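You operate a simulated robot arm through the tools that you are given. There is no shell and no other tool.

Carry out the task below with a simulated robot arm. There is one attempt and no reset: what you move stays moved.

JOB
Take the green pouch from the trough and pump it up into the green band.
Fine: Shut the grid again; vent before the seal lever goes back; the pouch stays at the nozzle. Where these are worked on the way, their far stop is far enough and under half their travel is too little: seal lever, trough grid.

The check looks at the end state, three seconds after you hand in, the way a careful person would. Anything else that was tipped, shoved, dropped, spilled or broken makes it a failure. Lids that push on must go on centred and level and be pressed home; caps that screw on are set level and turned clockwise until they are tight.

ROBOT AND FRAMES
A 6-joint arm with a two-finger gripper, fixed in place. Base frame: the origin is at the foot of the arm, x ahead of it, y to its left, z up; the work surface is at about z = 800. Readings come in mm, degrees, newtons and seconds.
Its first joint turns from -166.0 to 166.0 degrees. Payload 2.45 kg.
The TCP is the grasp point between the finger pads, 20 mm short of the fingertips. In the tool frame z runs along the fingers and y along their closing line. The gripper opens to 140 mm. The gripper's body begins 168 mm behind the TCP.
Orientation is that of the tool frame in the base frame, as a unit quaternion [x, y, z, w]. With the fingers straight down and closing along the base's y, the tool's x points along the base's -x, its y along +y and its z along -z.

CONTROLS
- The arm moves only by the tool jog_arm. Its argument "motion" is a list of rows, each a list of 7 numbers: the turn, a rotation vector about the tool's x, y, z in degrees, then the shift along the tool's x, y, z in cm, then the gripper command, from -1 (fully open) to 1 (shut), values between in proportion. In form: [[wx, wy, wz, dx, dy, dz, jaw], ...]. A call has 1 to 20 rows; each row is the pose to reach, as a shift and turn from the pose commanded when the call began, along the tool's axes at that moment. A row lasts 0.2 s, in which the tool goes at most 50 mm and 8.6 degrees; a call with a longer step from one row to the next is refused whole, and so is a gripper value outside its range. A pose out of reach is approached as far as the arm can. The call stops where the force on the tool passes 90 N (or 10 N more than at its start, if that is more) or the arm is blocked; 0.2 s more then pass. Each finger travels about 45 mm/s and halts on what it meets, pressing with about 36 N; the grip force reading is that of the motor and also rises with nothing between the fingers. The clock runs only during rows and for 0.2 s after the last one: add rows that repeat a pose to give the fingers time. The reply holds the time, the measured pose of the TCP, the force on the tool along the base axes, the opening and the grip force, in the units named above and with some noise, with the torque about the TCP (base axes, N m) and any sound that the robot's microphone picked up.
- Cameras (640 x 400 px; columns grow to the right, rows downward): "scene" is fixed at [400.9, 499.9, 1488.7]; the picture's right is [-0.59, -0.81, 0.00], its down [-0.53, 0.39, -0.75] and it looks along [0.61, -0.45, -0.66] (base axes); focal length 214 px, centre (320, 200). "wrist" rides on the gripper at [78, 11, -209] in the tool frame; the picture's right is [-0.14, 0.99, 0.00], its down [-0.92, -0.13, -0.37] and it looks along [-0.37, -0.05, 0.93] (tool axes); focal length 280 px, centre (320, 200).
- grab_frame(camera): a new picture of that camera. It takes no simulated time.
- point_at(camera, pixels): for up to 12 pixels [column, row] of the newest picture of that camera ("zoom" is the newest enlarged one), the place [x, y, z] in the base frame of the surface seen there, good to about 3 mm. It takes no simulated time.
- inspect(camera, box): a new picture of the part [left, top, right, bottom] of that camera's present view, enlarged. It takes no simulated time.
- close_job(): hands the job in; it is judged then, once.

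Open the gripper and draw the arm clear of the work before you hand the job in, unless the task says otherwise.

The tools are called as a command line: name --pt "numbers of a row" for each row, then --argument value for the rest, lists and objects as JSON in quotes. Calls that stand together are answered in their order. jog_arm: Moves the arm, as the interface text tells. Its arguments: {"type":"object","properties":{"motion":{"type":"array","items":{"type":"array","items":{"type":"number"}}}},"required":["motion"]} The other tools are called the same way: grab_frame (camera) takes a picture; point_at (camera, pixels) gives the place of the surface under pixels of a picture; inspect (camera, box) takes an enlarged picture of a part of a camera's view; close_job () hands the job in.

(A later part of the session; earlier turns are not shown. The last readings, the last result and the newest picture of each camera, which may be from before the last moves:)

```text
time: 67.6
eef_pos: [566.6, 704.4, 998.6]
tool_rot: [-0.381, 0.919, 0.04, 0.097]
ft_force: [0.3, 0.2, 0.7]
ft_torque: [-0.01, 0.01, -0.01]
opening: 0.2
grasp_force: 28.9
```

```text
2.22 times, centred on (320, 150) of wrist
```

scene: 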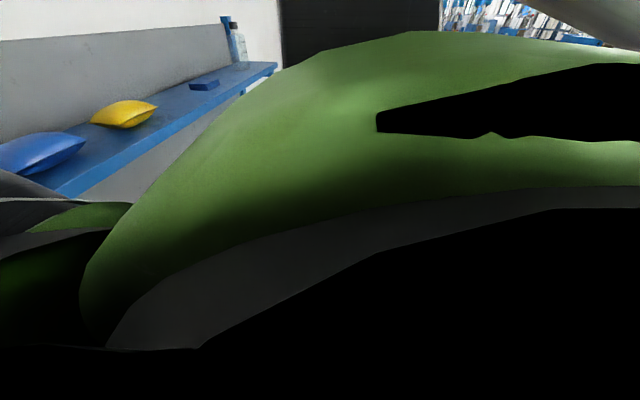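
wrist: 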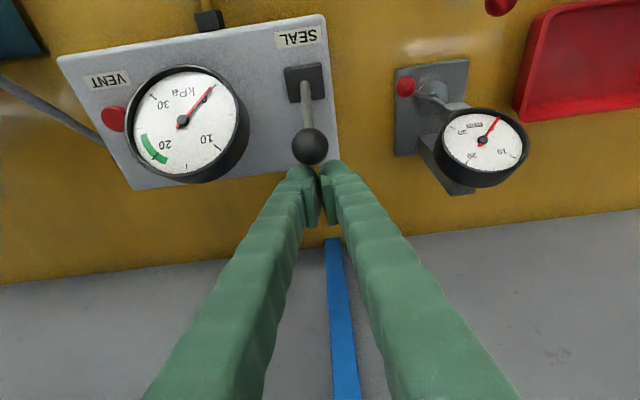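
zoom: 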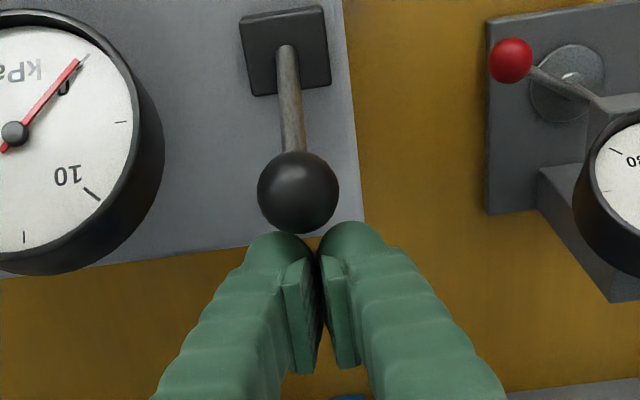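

Fingers are right behind the knob, ~3 mm too far right. I correct and push the lever along its arc to about 8°, checking force.

jog_arm --pt "0 0 0 0 -0.3 0 1" --pt "0 0 0 0.8 -0.3 -0.3 1" --pt "0 0 0 1.56 -0.3 -0.64 1" --pt "0 0 0 2.44 -0.3 -1.12 1" --pt "0 0 0 3.36 -0.3 -1.52 1" --pt "0 0 0 3.36 -0.3 -1.52 1"

inspect --camera "wrist" --box '[180, 40, 420, 240]'

```text
time: 69.0
eef_pos: [542.6, 675.9, 1006.8]
tool_rot: [-0.381, 0.919, 0.039, 0.097]
ft_force: [-0.5, -0.5, 0.2]
ft_torque: [-0.01, 0.0, -0.02]
opening: 0.0
grasp_force: 29.0
```

```text
2.00 times, centred on (300, 140) of wrist
```

zoom: 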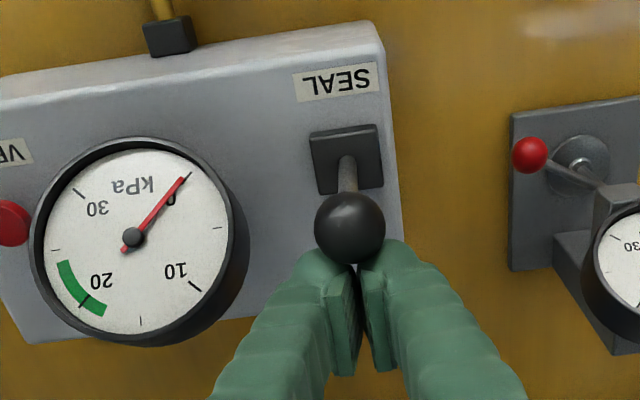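

The lever is moving freely with the fingers behind it. I continue pushing to about −28°.

jog_arm --pt "0 0 0 0.5 0 -0.15 1" --pt "0 0 0 0.96 0 -0.29 1" --pt "0 0 0 1.5 0 -0.4 1" --pt "0 0 0 1.95 0 -0.49 1" --pt "0 0 0 2.5 0 -0.54 1" --pt "0 0 0 2.95 0 -0.56 1" --pt "0 0 0 2.95 0 -0.56 1"

inspect --camera "wrist" --box '[180, 40, 420, 240]'

```text
time: 70.6
eef_pos: [521.4, 655.8, 1007.7]
tool_rot: [-0.38, 0.919, 0.039, 0.097]
ft_force: [-0.3, 0.0, 0.4]
ft_torque: [0.02, 0.0, -0.02]
opening: 0.0
grasp_force: 29.4
```

```text
2.00 times, centred on (300, 140) of wrist
```

zoom: 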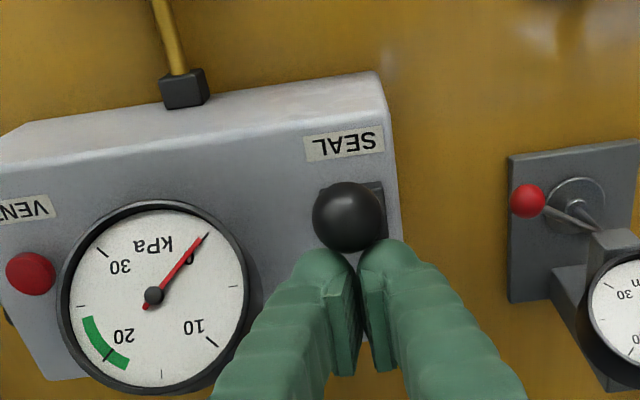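

The nozzle shaft is well extended. I keep pushing in small steps toward −28°.

jog_arm --pt "0 0 0 0.5 0 0 1" --pt "0 0 0 1.0 0 0 1" --pt "0 0 0 1.5 0 0.06 1" --pt "0 0 0 2.0 0 0.12 1" --pt "0 0 0 2.5 0 0.22 1" --pt "0 0 0 2.98 0 0.34 1" --pt "0 0 0 2.98 0 0.34 1"

grab_frame --camera "wrist"

inspect --camera "wrist" --box '[180, 20, 420, 240]'

```text
time: 71.4
eef_pos: [518.1, 652.2, 1004.5]
tool_rot: [-0.38, 0.918, 0.043, 0.103]
ft_force: [36.2, 35.5, 9.8]
ft_torque: [0.56, -0.59, 0.03]
opening: 6.1
grasp_force: 30.1
stopped in row 3: the force on the tool passed its limit at 103 N (the readings are from after the stop); the commanded pose is now the measured one
```

```text
taken
```

wrist: 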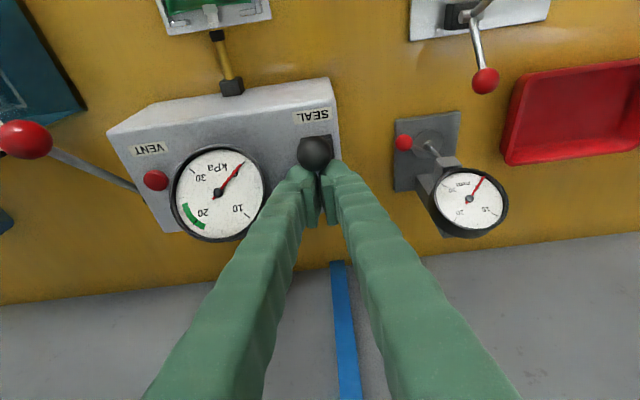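

```text
1.82 times, centred on (300, 130) of wrist
```

zoom: 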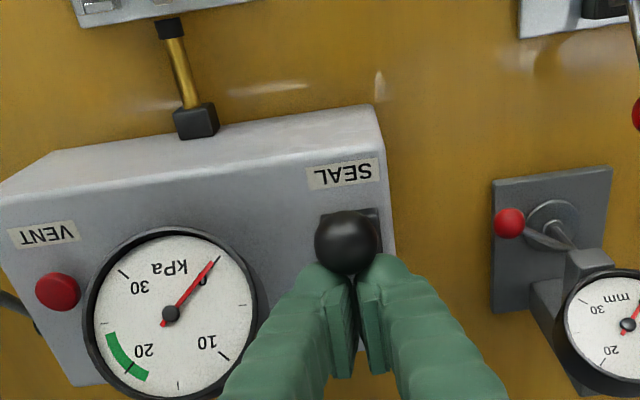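

The lever hit a hard stop (103 N) with the nozzle cap at the spout. I back off gently and check whether the lever stays.

jog_arm --pt "0 0 0 -0.2 0 0 1" --pt "0 0 0 -0.5 0 0 1" --pt "0 0 0 -1.0 0 0 1" --pt "0 0 0 -2.0 0 0 1" --pt "0 0 0 -2.0 0 0 1"

grab_frame --camera "wrist"

inspect --camera "wrist" --box '[160, 0, 420, 240]'

```text
time: 72.6
eef_pos: [528.3, 664.4, 1010.4]
tool_rot: [-0.381, 0.918, 0.042, 0.102]
ft_force: [-0.5, 0.0, 0.8]
ft_torque: [-0.01, -0.01, 0.0]
opening: 0.1
grasp_force: 29.3
```

```text
taken
```

wrist: 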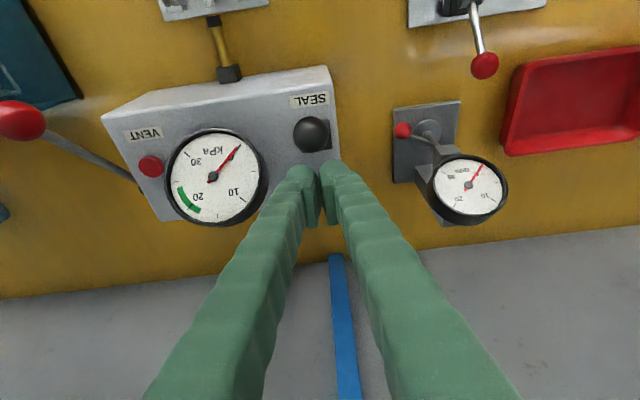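

```text
1.67 times, centred on (290, 120) of wrist
```

zoom: 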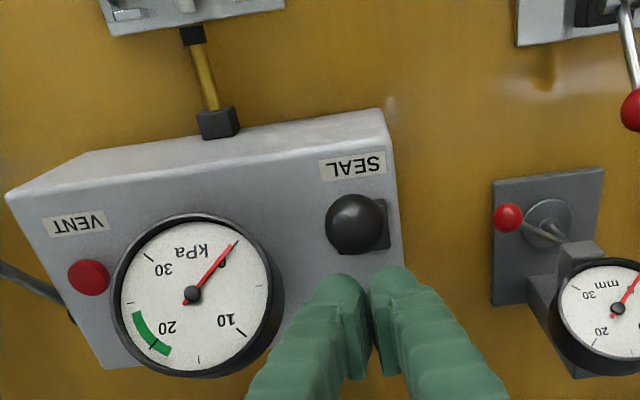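

The lever stays forward. I rise, untilt and move to view the nozzle/spout joint.

jog_arm --pt "0 0 0 -0.5 0 -3 1" --pt "0 3 0 0 0 -7 0.6" --pt "0 6 0 3 -1 -10 0.2" --pt "0 9 0 7 -3 -11.5 -0.2" --pt "0 12 0 11 -5.5 -12.5 -0.6" --pt "0 12 0 15 -8 -13.5 -1" --pt "0 12 0 19 -9.5 -14 -1" --pt "0 12 0 22 -9.5 -14 -1" --pt "0 12 0 22 -9.5 -14 -1"

grab_frame --camera "wrist"

grab_frame --camera "scene"

```text
time: 74.6
eef_pos: [422.7, 422.1, 1099.9]
tool_rot: [-0.383, 0.924, 0.002, 0.005]
ft_force: [-0.2, 0.5, 0.0]
ft_torque: [-0.02, -0.01, -0.01]
opening: 140.0
grasp_force: 0.1
```

```text
taken
```

wrist: 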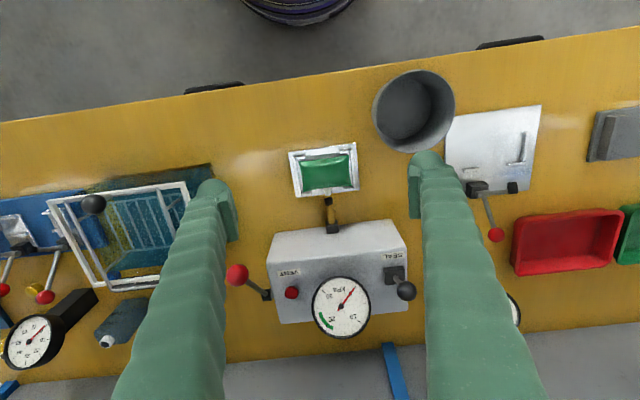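

```text
taken
```

scene: 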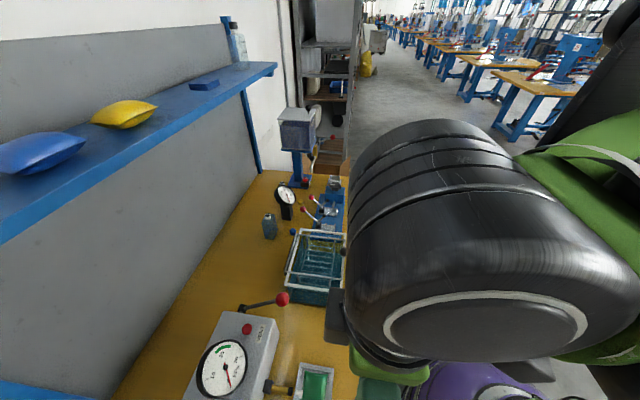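

I zoom in on the nozzle/spout joint and the seal lever to confirm the sealed state.

inspect --camera "wrist" --box '[260, 130, 430, 250]'

inspect --camera "wrist" --box '[260, 230, 430, 350]'

point_at --camera "wrist" --pixels '[[405, 291], [237, 274], [268, 294], [291, 292], [328, 200], [326, 191], [332, 228]]'

```text
3.33 times, centred on (345, 190) of wrist
```

zoom: 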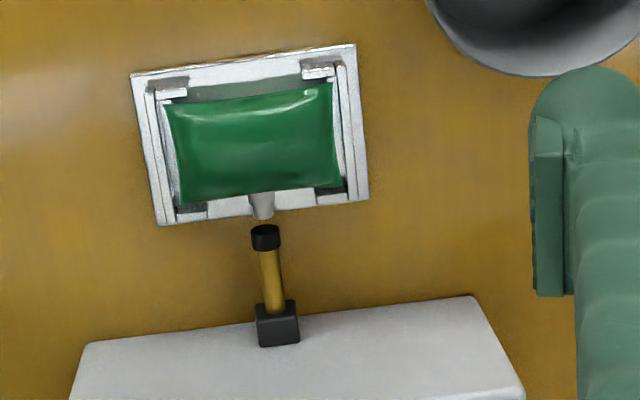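

```text
3.33 times, centred on (345, 290) of wrist
```

zoom: 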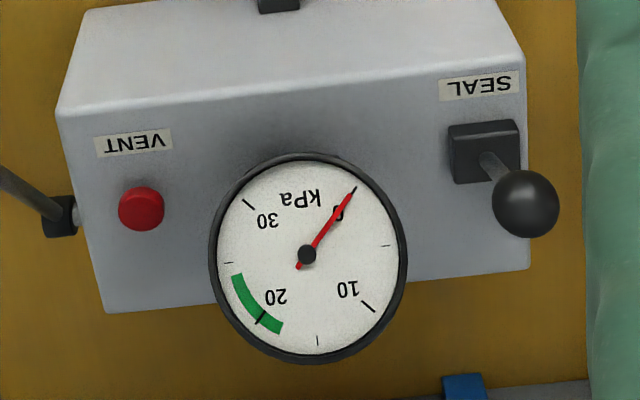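

```text
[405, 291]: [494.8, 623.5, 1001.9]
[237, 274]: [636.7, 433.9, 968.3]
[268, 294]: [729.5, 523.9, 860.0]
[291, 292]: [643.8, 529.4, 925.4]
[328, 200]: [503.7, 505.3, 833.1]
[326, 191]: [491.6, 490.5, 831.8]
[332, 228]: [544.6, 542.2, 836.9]
```

There may be a small gap between cap and spout. I zoom in tightly on that spot.

inspect --camera "wrist" --box '[300, 175, 360, 215]'

point_at --camera "zoom" --pixels '[[265, 150], [275, 200], [270, 240], [290, 280], [290, 320]]'

```text
10.00 times, centred on (330, 195) of wrist
```

zoom: 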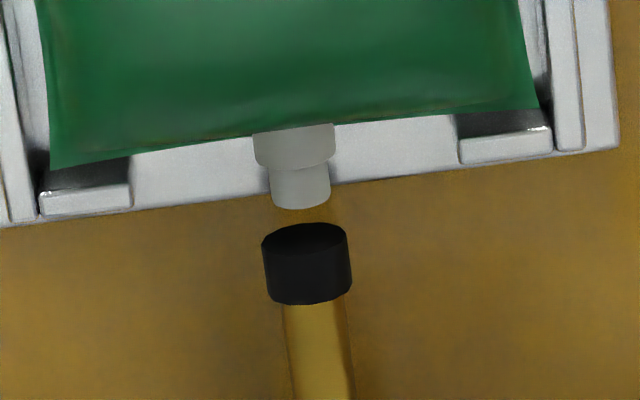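

```text
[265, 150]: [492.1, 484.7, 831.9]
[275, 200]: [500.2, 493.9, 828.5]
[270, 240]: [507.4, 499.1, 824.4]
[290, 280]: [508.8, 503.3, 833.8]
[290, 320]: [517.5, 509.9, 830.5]
```

The cap seems ~3 mm short of the spout from above. I tilt the wrist sideways (40°) from the free space between trough and tray to view the joint in profile.

jog_arm --pt "0 0 0 -1 -3 0 -0.5" --pt "-8 0 0 -2 -6 1.5 -0.1" --pt "-16 0 0 -3 -9 4 0" --pt "-24 0 0 -4 -11.5 7 0" --pt "-32 0 0 -4.8 -12.6 10.5 0" --pt "-40 0 0 -4.8 -12.6 13.5 0" --pt "-40 0 0 -4.8 -12.6 15 0" --pt "-40 0 0 -4.8 -12.6 15 0"

grab_frame --camera "wrist"

```text
time: 76.4
eef_pos: [546.4, 368.8, 947.7]
tool_rot: [-0.361, 0.867, 0.319, -0.126]
ft_force: [-0.6, 0.8, 0.0]
ft_torque: [0.01, 0.01, -0.01]
opening: 70.0
grasp_force: 0.1
```

```text
taken
```

wrist: 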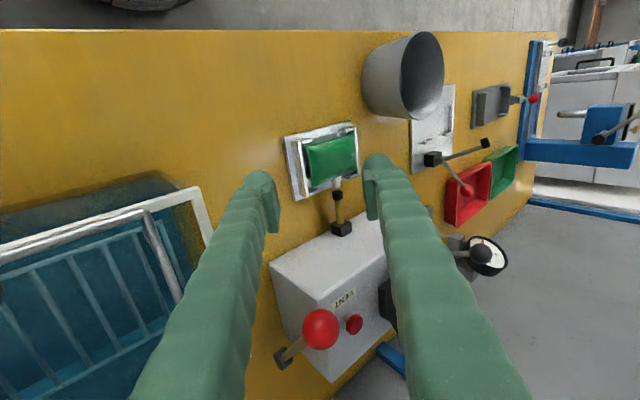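

inspect --camera "wrist" --box '[290, 120, 380, 240]'

inspect --camera "wrist" --box '[315, 165, 365, 215]'

```text
3.33 times, centred on (335, 180) of wrist
```

zoom: 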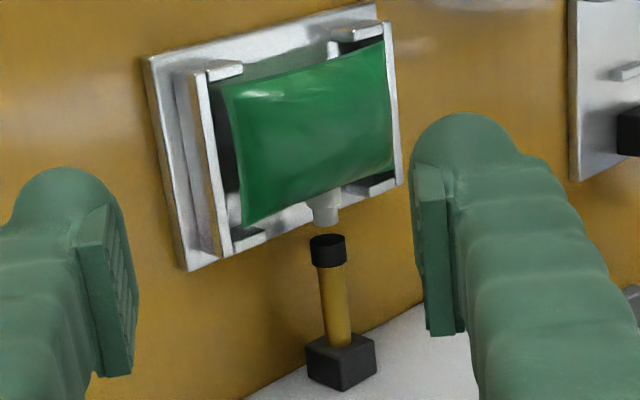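

```text
8.00 times, centred on (340, 190) of wrist
```

zoom: 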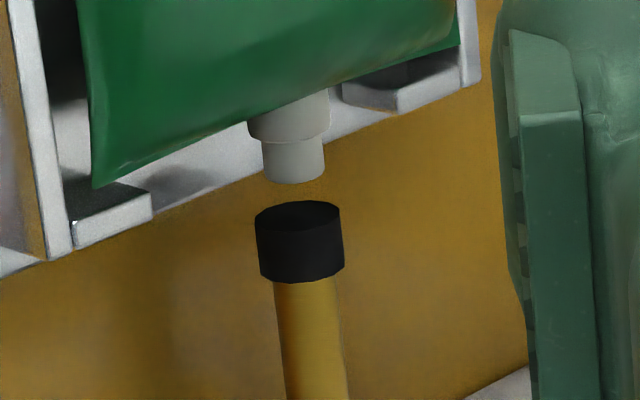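

In profile there's a few mm between cap and spout although the lever is at its (symmetric) far stop. I'll first test the pump to see if the gauge responds. I raise, untilt and go above the pump lever's red ball (u≈765, v≈149, z≈955).

jog_arm --pt "0 0 0 0 2.36 -2.81 0.2" --pt "6 0 0 0 4.71 -5.62 0.4" --pt "13 0 0 0 7.07 -8.43 0.7" --pt "20 0 0 -3 6.6 -8.8 1" --pt "27 0 0 -6 6.2 -9.2 1" --pt "34 0 0 -9 5.7 -9.6 1" --pt "40 0 0 -11.8 5.28 -9.93 1" --pt "40 0 0 -11.8 5.28 -9.93 1"

grab_frame --camera "wrist"

inspect --camera "wrist" --box '[260, 100, 420, 260]'

```text
time: 78.2
eef_pos: [642.6, 434.2, 1060.1]
tool_rot: [-0.383, 0.924, 0.002, 0.005]
ft_force: [-0.6, -0.7, 0.4]
ft_torque: [-0.04, 0.0, 0.0]
opening: 0.1
grasp_force: 29.2
```

```text
taken
```

wrist: 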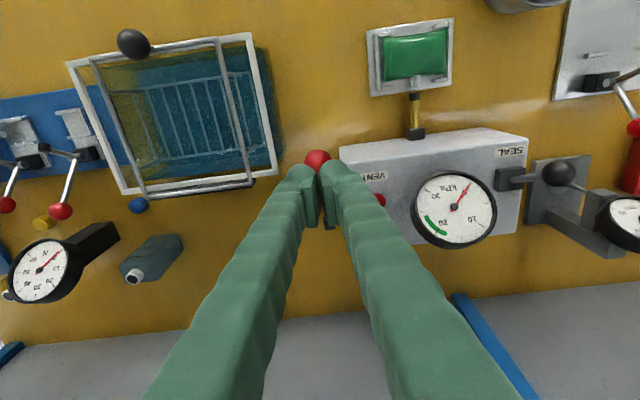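

```text
2.50 times, centred on (340, 180) of wrist
```

zoom: 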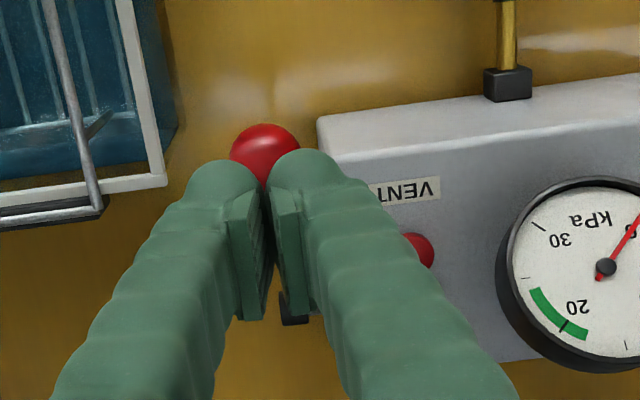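

The ball is below the fingertips at (318,162). I descend to just touch it, shifted 1.5 mm in v, then push down along its arc a little and observe.

jog_arm --pt "0 0 0 0 -0.15 3 1" --pt "0 0 0 0 -0.15 5.5 1" --pt "0 0 0 0 -0.15 6.6 1" --pt "0 0 0 0.4 -0.15 7.5 1" --pt "0 0 0 1.15 -0.15 8.6 1" --pt "0 0 0 1.5 -0.15 9.2 1" --pt "0 0 0 1.5 -0.15 9.2 1"

grab_frame --camera "wrist"

inspect --camera "wrist" --box '[400, 180, 560, 300]'

```text
time: 79.8
eef_pos: [638.3, 424.3, 968.8]
tool_rot: [-0.383, 0.924, 0.002, 0.005]
ft_force: [-1.3, 1.4, 2.5]
ft_torque: [0.0, 0.01, 0.01]
opening: 0.0
grasp_force: 29.0
```

```text
taken
```

wrist: 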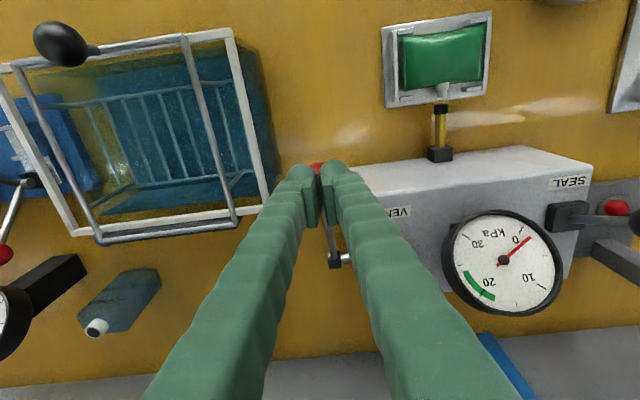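

```text
3.33 times, centred on (480, 240) of wrist
```

zoom: 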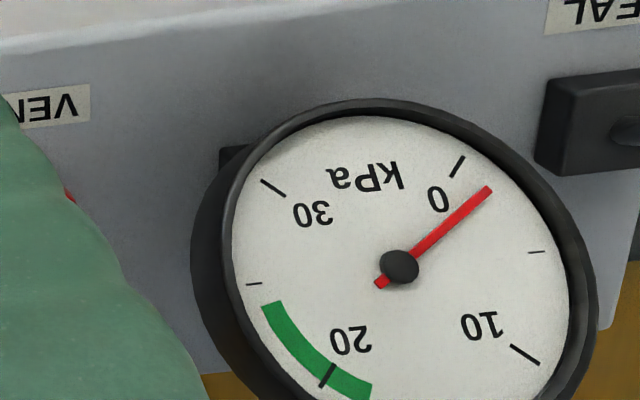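

The gauge reads about 2 kPa after that partial stroke: the pouch is coupled. I continue the downstroke in small steps.

jog_arm --pt "0 0 0 0.4 0 0.7 1" --pt "0 0 0 0.8 0 1.4 1" --pt "0 0 0 1.2 0 2.0 1" --pt "0 0 0 1.5 0 2.7 1" --pt "0 0 0 1.7 0 3.4 1" --pt "0 0 0 1.9 0 4.1 1" --pt "0 0 0 2.0 0 4.7 1" --pt "0 0 0 2.0 0 4.7 1"

grab_frame --camera "wrist"

inspect --camera "wrist" --box '[420, 170, 600, 310]'

```text
time: 81.6
eef_pos: [622.9, 409.4, 920.4]
tool_rot: [-0.383, 0.924, 0.002, 0.005]
ft_force: [-3.1, 1.0, 4.1]
ft_torque: [0.02, 0.08, 0.0]
opening: 0.0
grasp_force: 29.7
```

```text
taken
```

wrist: 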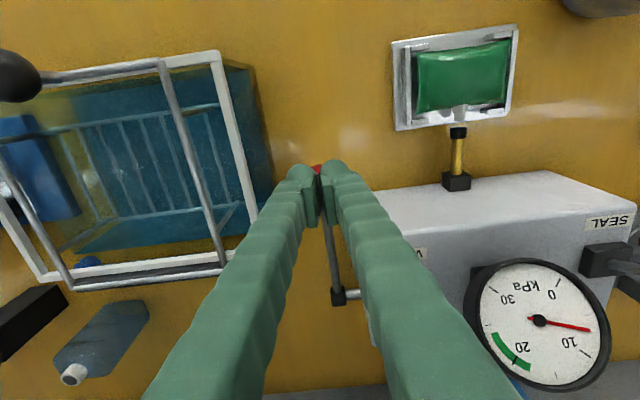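

```text
2.86 times, centred on (510, 240) of wrist
```

zoom: 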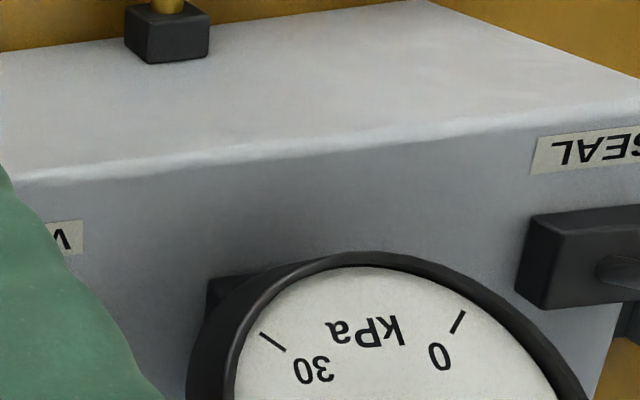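

Gauge is near 8 kPa. I continue down to find the end of the stroke.

jog_arm --pt "0 0 0 0.1 0 0.7 1" --pt "0 0 0 0.2 0 1.4 1" --pt "0 0 0 0.25 0 2.0 1" --pt "0 0 0 0.25 0 2.7 1" --pt "0 0 0 0.25 0 3.3 1" --pt "0 0 0 0.2 0 4.0 1" --pt "0 0 0 0.2 0 4.0 1"

grab_frame --camera "wrist"

inspect --camera "wrist" --box '[440, 250, 640, 400]'

```text
time: 82.2
eef_pos: [621.7, 409.0, 913.2]
tool_rot: [-0.382, 0.924, 0.002, 0.007]
ft_force: [-0.7, 2.0, 60.9]
ft_torque: [0.39, 0.03, -0.19]
opening: 5.9
grasp_force: 30.0
stopped in row 3: the force on the tool passed its limit at 107 N (the readings are from after the stop); the commanded pose is now the measured one
```

```text
taken
```

wrist: 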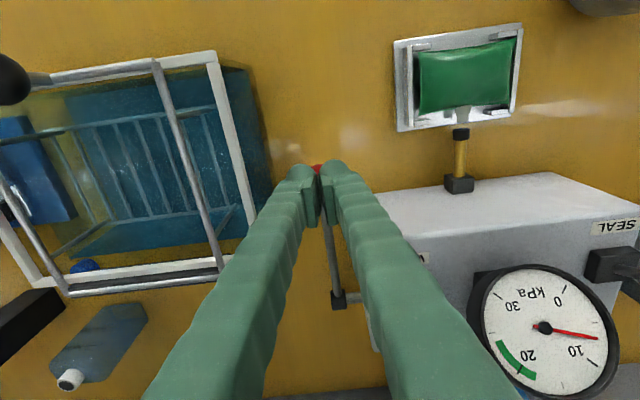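

```text
2.67 times, centred on (540, 325) of wrist
```

zoom: 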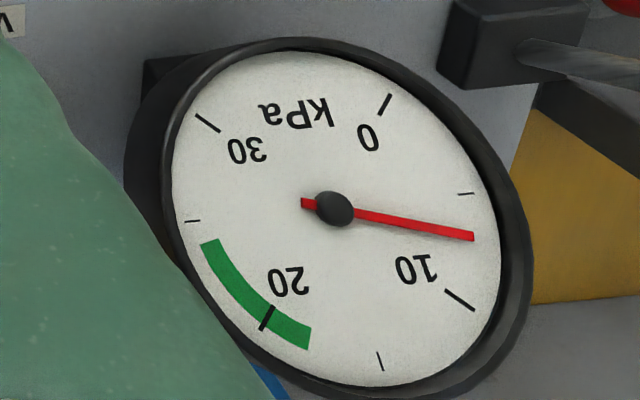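

Bottom stop reached; gauge ~7 kPa (band ≈18–24). I raise the fingers to see whether the lever returns on its own and the pressure holds.

jog_arm --pt "0 0 0 0 0 -1 1" --pt "0 0 0 0 0 -3 1" --pt "0 0 0 -0.8 0 -6 1" --pt "0 0 0 -2 0 -9 1" --pt "0 0 0 -3 0 -12 1" --pt "0 0 0 -3 0 -12 1"

grab_frame --camera "wrist"

inspect --camera "wrist" --box '[400, 140, 560, 260]'

```text
time: 83.6
eef_pos: [643.3, 429.8, 1032.5]
tool_rot: [-0.383, 0.924, 0.003, 0.007]
ft_force: [0.6, 0.2, 0.0]
ft_torque: [0.0, -0.01, -0.01]
opening: 0.0
grasp_force: 29.7
```

```text
taken
```

wrist: 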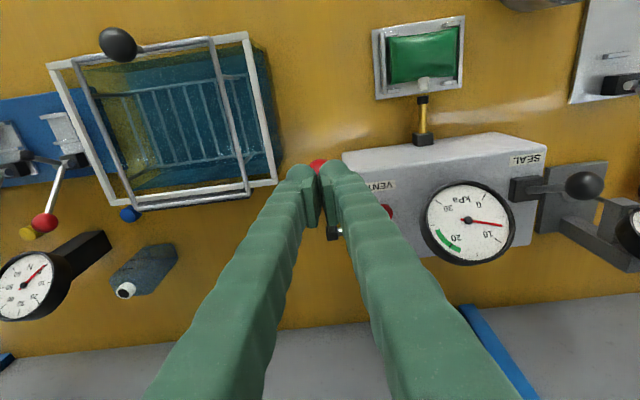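

```text
3.33 times, centred on (480, 200) of wrist
```

zoom: 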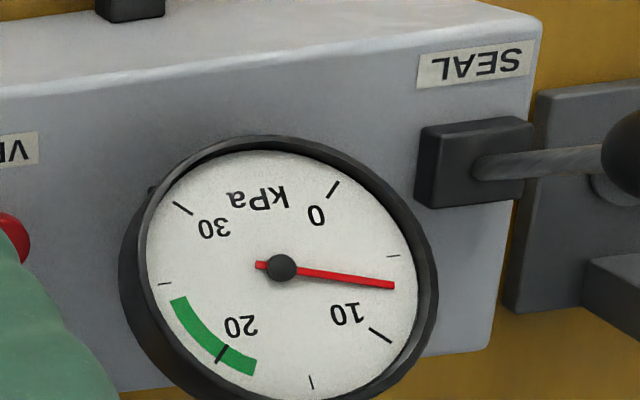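

The lever springs back up and the gauge holds ~7 kPa. I do a second full downstroke with the same path, stopping just above the hard stop.

jog_arm --pt "0 0 0 0 0 2.5 1" --pt "0 0 0 0 0 4 1" --pt "0 0 0 0.35 0 5.2 1" --pt "0 0 0 0.75 0 6.4 1" --pt "0 0 0 1.2 0 7.4 1" --pt "0 0 0 1.6 0 8.4 1" --pt "0 0 0 2.0 0 9.3 1" --pt "0 0 0 2.4 0 10.3 1" --pt "0 0 0 2.7 0 11.0 1" --pt "0 0 0 2.85 0 11.5 1" --pt "0 0 0 2.85 0 11.5 1"

inspect --camera "wrist" --box '[440, 250, 640, 400]'

```text
time: 86.0
eef_pos: [624.6, 412.1, 916.4]
tool_rot: [-0.383, 0.924, 0.003, 0.006]
ft_force: [-0.8, 2.2, 3.5]
ft_torque: [-0.02, 0.01, -0.03]
opening: 0.1
grasp_force: 30.0
```

```text
2.67 times, centred on (540, 325) of wrist
```

zoom: 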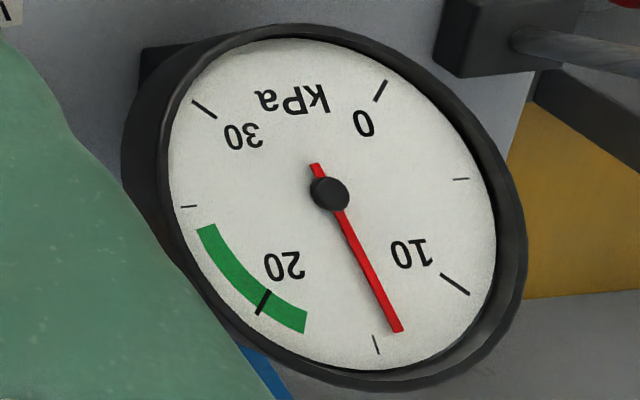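

Gauge now ≈14 kPa. I raise for the lever to return and do a third stroke.

jog_arm --pt "0 0 0 0 0 -3 1" --pt "0 0 0 -1 0 -6 1" --pt "0 0 0 -2.2 0 -9 1" --pt "0 0 0 -2.85 0 -11.5 1" --pt "0 0 0 -2.85 0 -11.5 1" --pt "0 0 0 -2.85 0 -11.5 1"

inspect --camera "wrist" --box '[400, 140, 560, 260]'

grab_frame --camera "wrist"

```text
time: 87.4
eef_pos: [643.7, 430.4, 1032.6]
tool_rot: [-0.383, 0.924, 0.002, 0.006]
ft_force: [-0.1, -0.9, 0.8]
ft_torque: [-0.01, 0.0, 0.01]
opening: 0.3
grasp_force: 29.6
```

```text
3.33 times, centred on (480, 200) of wrist
```

zoom: 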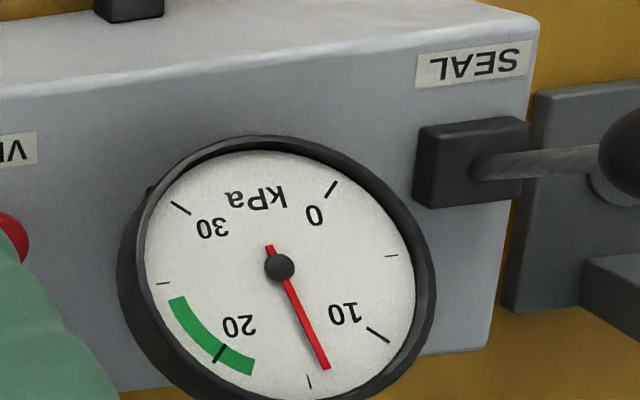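

```text
taken
```

wrist: 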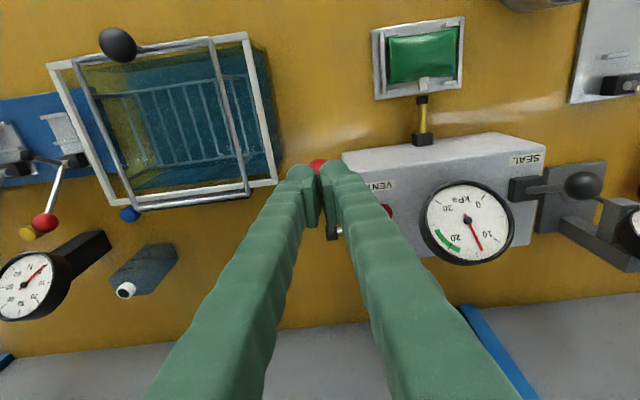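

It holds at ~14 kPa with the lever back up. Third downstroke now with the same path.

jog_arm --pt "0 0 0 0 0 2.5 1" --pt "0 0 0 0 0 4 1" --pt "0 0 0 0.35 0 5.2 1" --pt "0 0 0 0.75 0 6.4 1" --pt "0 0 0 1.2 0 7.4 1" --pt "0 0 0 1.6 0 8.4 1" --pt "0 0 0 2.0 0 9.3 1" --pt "0 0 0 2.4 0 10.3 1" --pt "0 0 0 2.7 0 11.0 1" --pt "0 0 0 2.85 0 11.5 1" --pt "0 0 0 2.85 0 11.5 1"

inspect --camera "wrist" --box '[440, 250, 640, 400]'

```text
time: 89.8
eef_pos: [623.9, 411.9, 917.0]
tool_rot: [-0.383, 0.924, 0.003, 0.006]
ft_force: [-1.4, 2.1, 8.3]
ft_torque: [0.08, 0.06, -0.05]
opening: 0.0
grasp_force: 29.4
```

```text
2.67 times, centred on (540, 325) of wrist
```

zoom: 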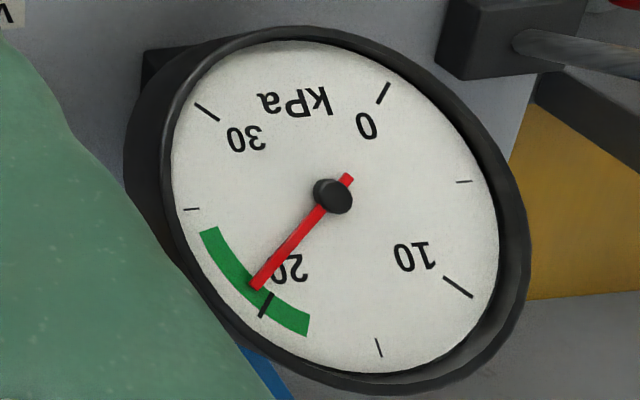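

Gauge is ≈20.7 kPa, mid green band. I lift off the lever and check that it holds.

jog_arm --pt "0 0 0 0 0 -3 1" --pt "0 0 0 -1 0 -6 1" --pt "0 0 0 -2.2 0 -9 1" --pt "0 0 0 -2.85 0 -11.5 1" --pt "0 0 0 -2 0 -15 1" --pt "0 0 0 -2 0 -18 1" --pt "0 0 0 -2 0 -18 1" --pt "0 0 0 -2 0 -18 1"

grab_frame --camera "wrist"

inspect --camera "wrist" --box '[360, 60, 620, 260]'

```text
time: 91.6
eef_pos: [635.4, 422.5, 1097.6]
tool_rot: [-0.383, 0.924, 0.003, 0.006]
ft_force: [-0.8, 0.1, 0.0]
ft_torque: [-0.02, 0.0, 0.02]
opening: 0.0
grasp_force: 30.2
```

```text
taken
```

wrist: 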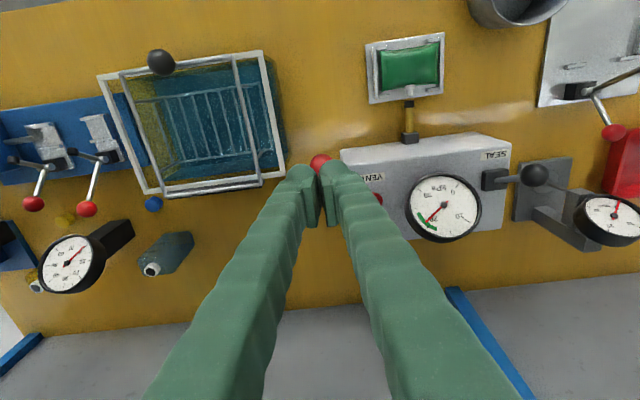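

```text
2.00 times, centred on (490, 160) of wrist
```

zoom: 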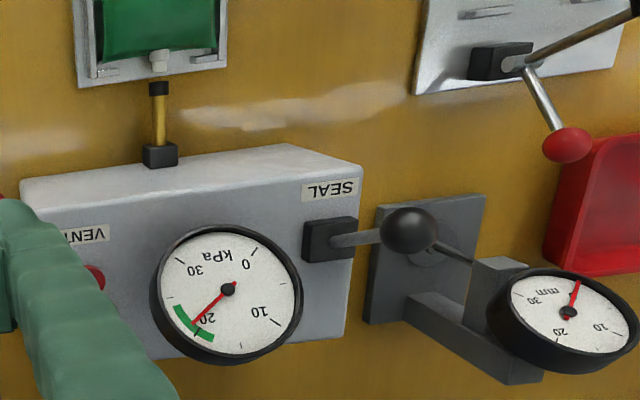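

The gauge holds at ~20.5 kPa, in the green. I check the pouch's shape/height and the joint now, to understand the station's behaviour.

point_at --camera "wrist" --pixels '[[408, 65], [400, 75], [420, 60], [380, 60], [438, 50], [409, 90], [408, 103], [409, 130]]'

inspect --camera "wrist" --box '[355, 25, 455, 150]'

grab_frame --camera "scene"

```text
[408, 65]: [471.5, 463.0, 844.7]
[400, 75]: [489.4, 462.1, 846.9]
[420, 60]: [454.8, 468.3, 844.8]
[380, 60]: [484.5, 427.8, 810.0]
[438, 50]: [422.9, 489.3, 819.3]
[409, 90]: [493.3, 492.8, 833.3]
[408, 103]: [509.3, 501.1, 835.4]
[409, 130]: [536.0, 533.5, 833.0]
```

```text
3.20 times, centred on (405, 88) of wrist
```

zoom: 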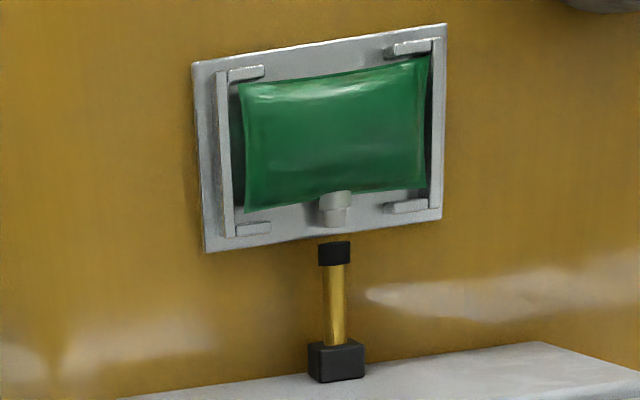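

```text
taken
```

scene: 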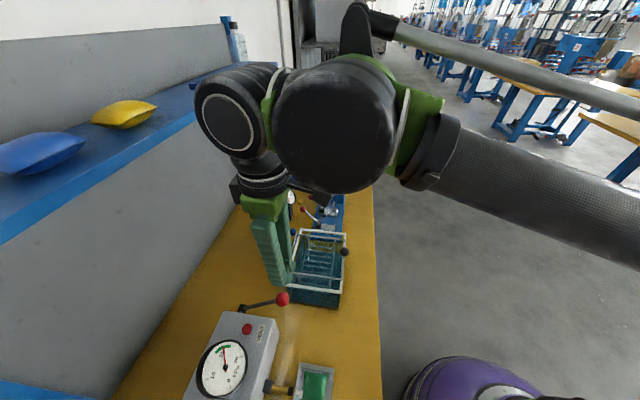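

The gauge is in the green and everything holds. I read the fine points as: after reaching the band, vent, then return the seal lever, pouch left at the nozzle. I let it sit a few seconds in the band while moving above the VENT button (u≈832, v≈82).

jog_arm --pt "0 0 0 0 0 0 1" --pt "0 0 0 0 0 0 1" --pt "0 0 0 0 0 0 1" --pt "0 0 0 0 0 0 1" --pt "0 0 0 0 0 0 1" --pt "0 0 0 0 0 0 1" --pt "0 0 0 0 0 0 1" --pt "0 0 0 0 0 0 1" --pt "0 0 0 -2.8 2.3 0 1" --pt "0 0 0 -5.6 4.6 0 1" --pt "0 0 0 -8.4 6.85 0 1" --pt "0 0 0 -8.4 6.85 3 1" --pt "0 0 0 -8.4 6.85 6 1" --pt "0 0 0 -8.4 6.85 8 1" --pt "0 0 0 -8.4 6.85 8 1"

grab_frame --camera "wrist"

grab_frame --camera "scene"

```text
time: 94.8
eef_pos: [647.9, 531.9, 1016.3]
tool_rot: [-0.382, 0.924, 0.003, 0.006]
ft_force: [0.4, 0.0, 0.4]
ft_torque: [0.01, -0.02, 0.0]
opening: 0.0
grasp_force: 29.2
```

```text
taken
```

wrist: 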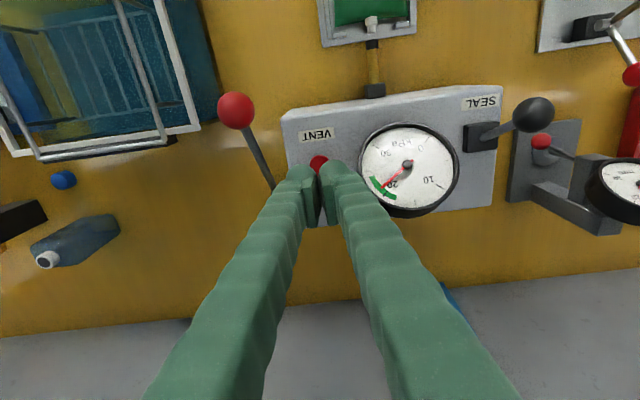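

```text
taken
```

scene: 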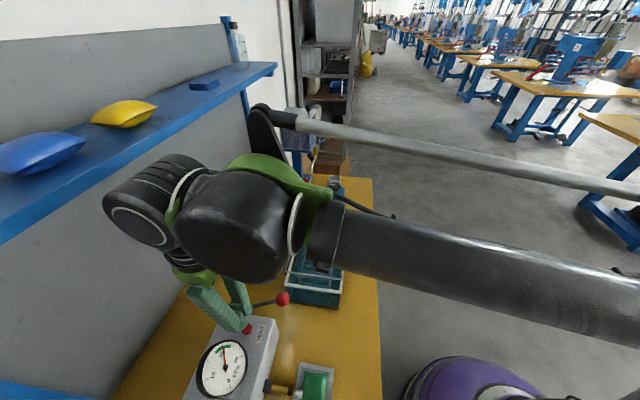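

The gauge still sits in the green and the button (318,165) is right under the fingertips. I descend and press the vent button.

jog_arm --pt "0 0 0 0 0 3 1" --pt "0 0 0 0 0 5.5 1" --pt "0 0 0 0 0 6.6 1" --pt "0 0 0 0 0 7.0 1" --pt "0 0 0 0 0 7.3 1" --pt "0 0 0 0 0 7.3 1"

grab_frame --camera "wrist"

inspect --camera "scene" --box '[170, 260, 330, 400]'

```text
time: 96.2
eef_pos: [649.5, 533.1, 944.1]
tool_rot: [-0.383, 0.924, 0.002, 0.007]
ft_force: [0.2, -0.3, 1.0]
ft_torque: [-0.02, 0.02, 0.01]
opening: 5.8
grasp_force: 29.7
```

```text
taken
```

wrist: 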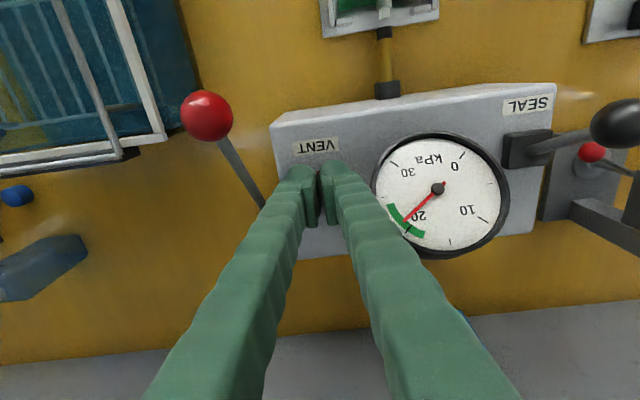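

```text
2.86 times, centred on (250, 330) of scene
```

zoom: 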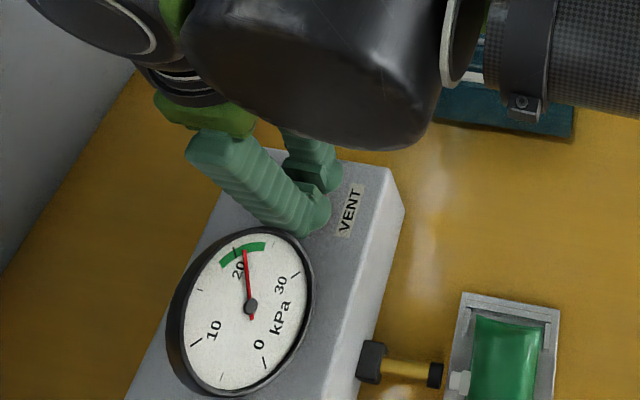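

The dome-shaped button is spreading the closed fingertips (5.8 mm) instead of being pressed. I lift, shift 7 mm in +v so a single fingertip is centred on it, and press again.

jog_arm --pt "0 0 0 0 0 -1.5 1" --pt "0 0 0 0.1 -0.75 -1.5 1" --pt "0 0 0 0.1 -0.75 -0.5 1" --pt "0 0 0 0.1 -0.75 0 1" --pt "0 0 0 0.1 -0.75 0.3 1" --pt "0 0 0 0.1 -0.75 0.5 1" --pt "0 0 0 0.1 -0.75 0.5 1"

inspect --camera "scene" --box '[170, 260, 330, 400]'

grab_frame --camera "wrist"

```text
time: 97.8
eef_pos: [654.7, 526.8, 940.4]
tool_rot: [-0.382, 0.924, 0.004, 0.006]
ft_force: [0.5, 1.1, 3.1]
ft_torque: [0.04, 0.0, 0.01]
opening: 0.0
grasp_force: 28.9
heard: click
```

```text
2.86 times, centred on (250, 330) of scene
```

zoom: 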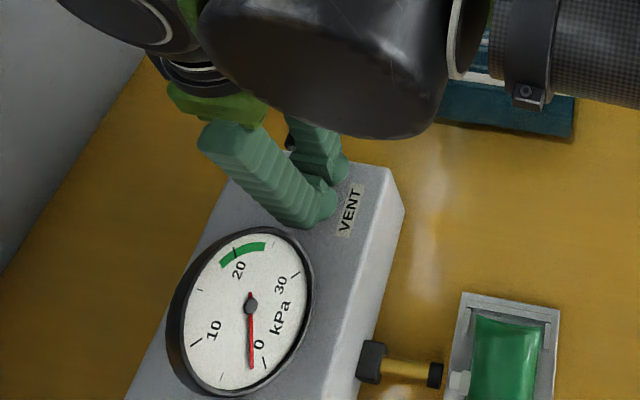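

```text
taken
```

wrist: 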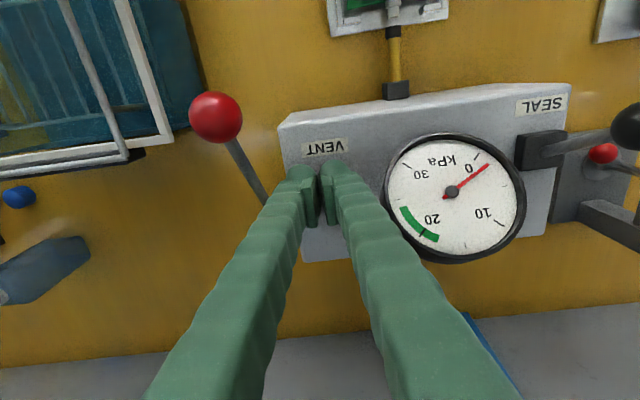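

Click heard and the gauge is falling to zero. I hold the button a little longer until it is fully vented.

jog_arm --pt "0 0 0 0 0 0 1" --pt "0 0 0 0 0 0 1" --pt "0 0 0 0 0 0 1" --pt "0 0 0 0 0 0 1" --pt "0 0 0 0 0 0 1" --pt "0 0 0 0 0 0 1" --pt "0 0 0 0 0 0 1" --pt "0 0 0 0 0 0 1"

inspect --camera "wrist" --box '[370, 120, 540, 270]'

```text
time: 99.6
eef_pos: [653.7, 526.2, 940.2]
tool_rot: [-0.383, 0.924, 0.002, 0.006]
ft_force: [0.0, -0.6, 3.3]
ft_torque: [-0.03, 0.03, 0.02]
opening: 0.0
grasp_force: 30.0
```

```text
2.67 times, centred on (455, 195) of wrist
```

zoom: 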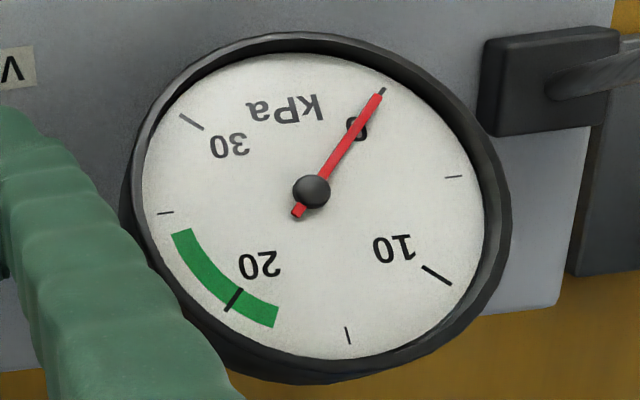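

Fully vented (0 kPa). I rise and go to the robot side of the seal-lever knob (now near u 799, v −93, z 992), staying 20 mm short of it.

jog_arm --pt "0 0 0 0 0 -4 1" --pt "0 0 0 0 0 -8 1" --pt "0 0 0 0 0 -12 1" --pt "0 0 0 1.7 3.7 -12 1" --pt "0 0 0 3.4 7.4 -12 1" --pt "0 0 0 5.1 11.1 -12 1" --pt "0 0 0 6.8 14.8 -12 1" --pt "0 0 0 8.7 18.3 -12 1" --pt "0 0 0 8.7 18.3 -9 1" --pt "0 0 0 8.7 18.3 -9 1"

grab_frame --camera "wrist"

inspect --camera "wrist" --box '[220, 100, 420, 260]'

```text
time: 101.8
eef_pos: [463.4, 592.1, 1029.6]
tool_rot: [-0.382, 0.924, 0.002, 0.007]
ft_force: [0.9, -0.8, 0.3]
ft_torque: [0.01, 0.02, 0.0]
opening: 0.0
grasp_force: 29.5
```

```text
taken
```

wrist: 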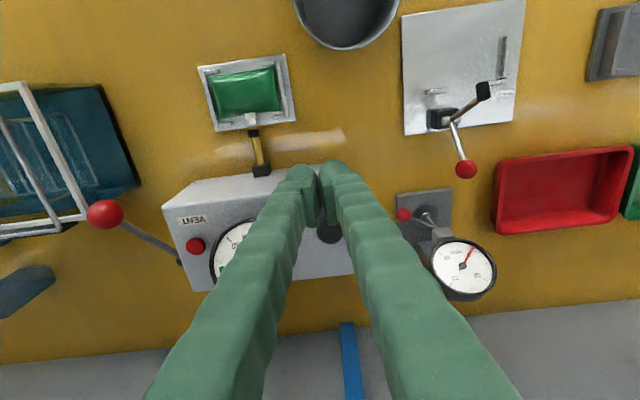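

```text
2.50 times, centred on (320, 180) of wrist
```

zoom: 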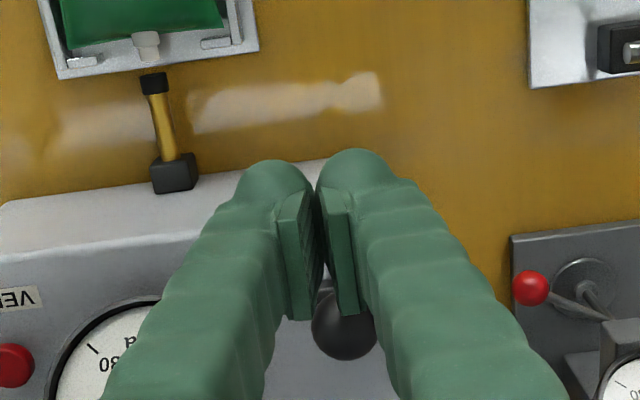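

Knob centre is at about u 798.5, v −93.6. I lower beside it and push it back toward the wall along its arc to the original stop.

jog_arm --pt "0 0 0 0 0.25 2 1" --pt "0 0 0 -0.6 0.25 3.3 1" --pt "0 0 0 -1.37 0.25 3.3 1" --pt "0 0 0 -2.1 0.25 3.3 1" --pt "0 0 0 -3.11 0.25 3.03 1" --pt "0 0 0 -4.16 0.25 2.81 1" --pt "0 0 0 -5.24 0.25 2.73 1" --pt "0 0 0 -6.32 0.25 2.81 1" --pt "0 0 0 -7.37 0.25 3.03 1" --pt "0 0 0 -8.0 0.25 3.2 1" --pt "0 0 0 -8.4 0.25 3.35 1" --pt "0 0 0 -8.4 0.25 3.35 1"

grab_frame --camera "wrist"

inspect --camera "wrist" --box '[180, 60, 420, 280]'

```text
time: 104.4
eef_pos: [518.4, 654.6, 997.3]
tool_rot: [-0.383, 0.924, 0.002, 0.006]
ft_force: [-26.5, -31.5, 1.1]
ft_torque: [-0.26, 0.5, -0.21]
opening: 6.0
grasp_force: 29.6
```

```text
taken
```

wrist: 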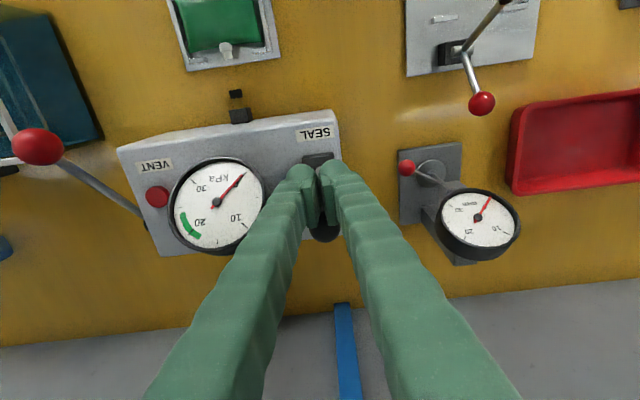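

```text
1.82 times, centred on (300, 170) of wrist
```

zoom: 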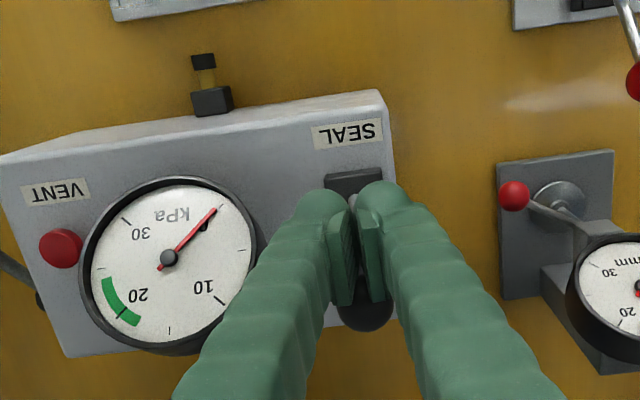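

The lever is back against its original stop (41 N) and the nozzle is retracted. I back off and rise to view the result.

jog_arm --pt "0 0 0 0.5 0 0 1" --pt "0 0 0 2 0 0 1" --pt "0 0 0 4 0 -2 1" --pt "0 0 0 6 0 -6 0.5" --pt "0 0 0 9 -2 -10 0" --pt "0 0 0 13 -4 -11 -0.6" --pt "0 0 0 17 -6 -11 -1" --pt "0 0 0 21 -8 -11 -1" --pt "0 0 0 24 -9 -11 -1" --pt "0 0 0 24 -9 -11 -1"

grab_frame --camera "wrist"

grab_frame --camera "scene"

```text
refused: row 5 steps farther than a row can; nothing moved
```

```text
taken
```

wrist: 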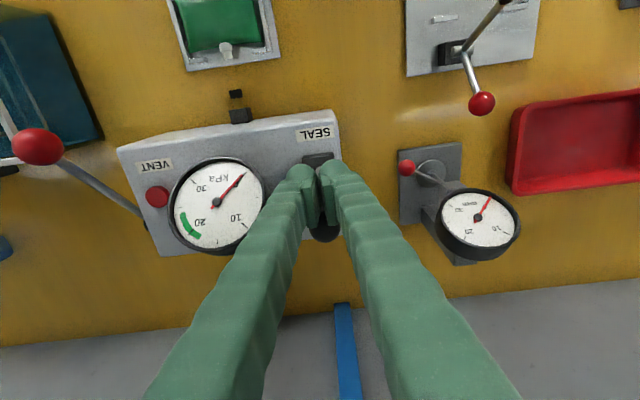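

```text
taken
```

scene: 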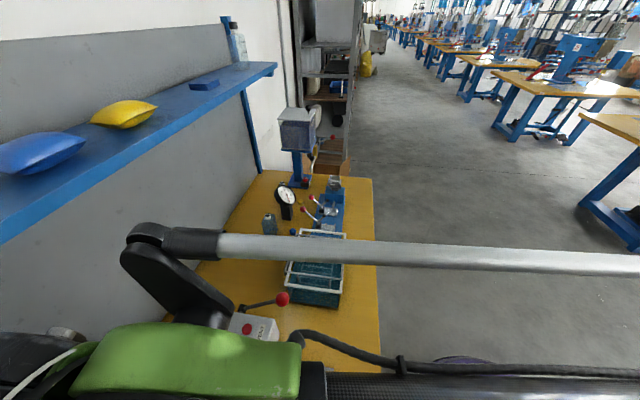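

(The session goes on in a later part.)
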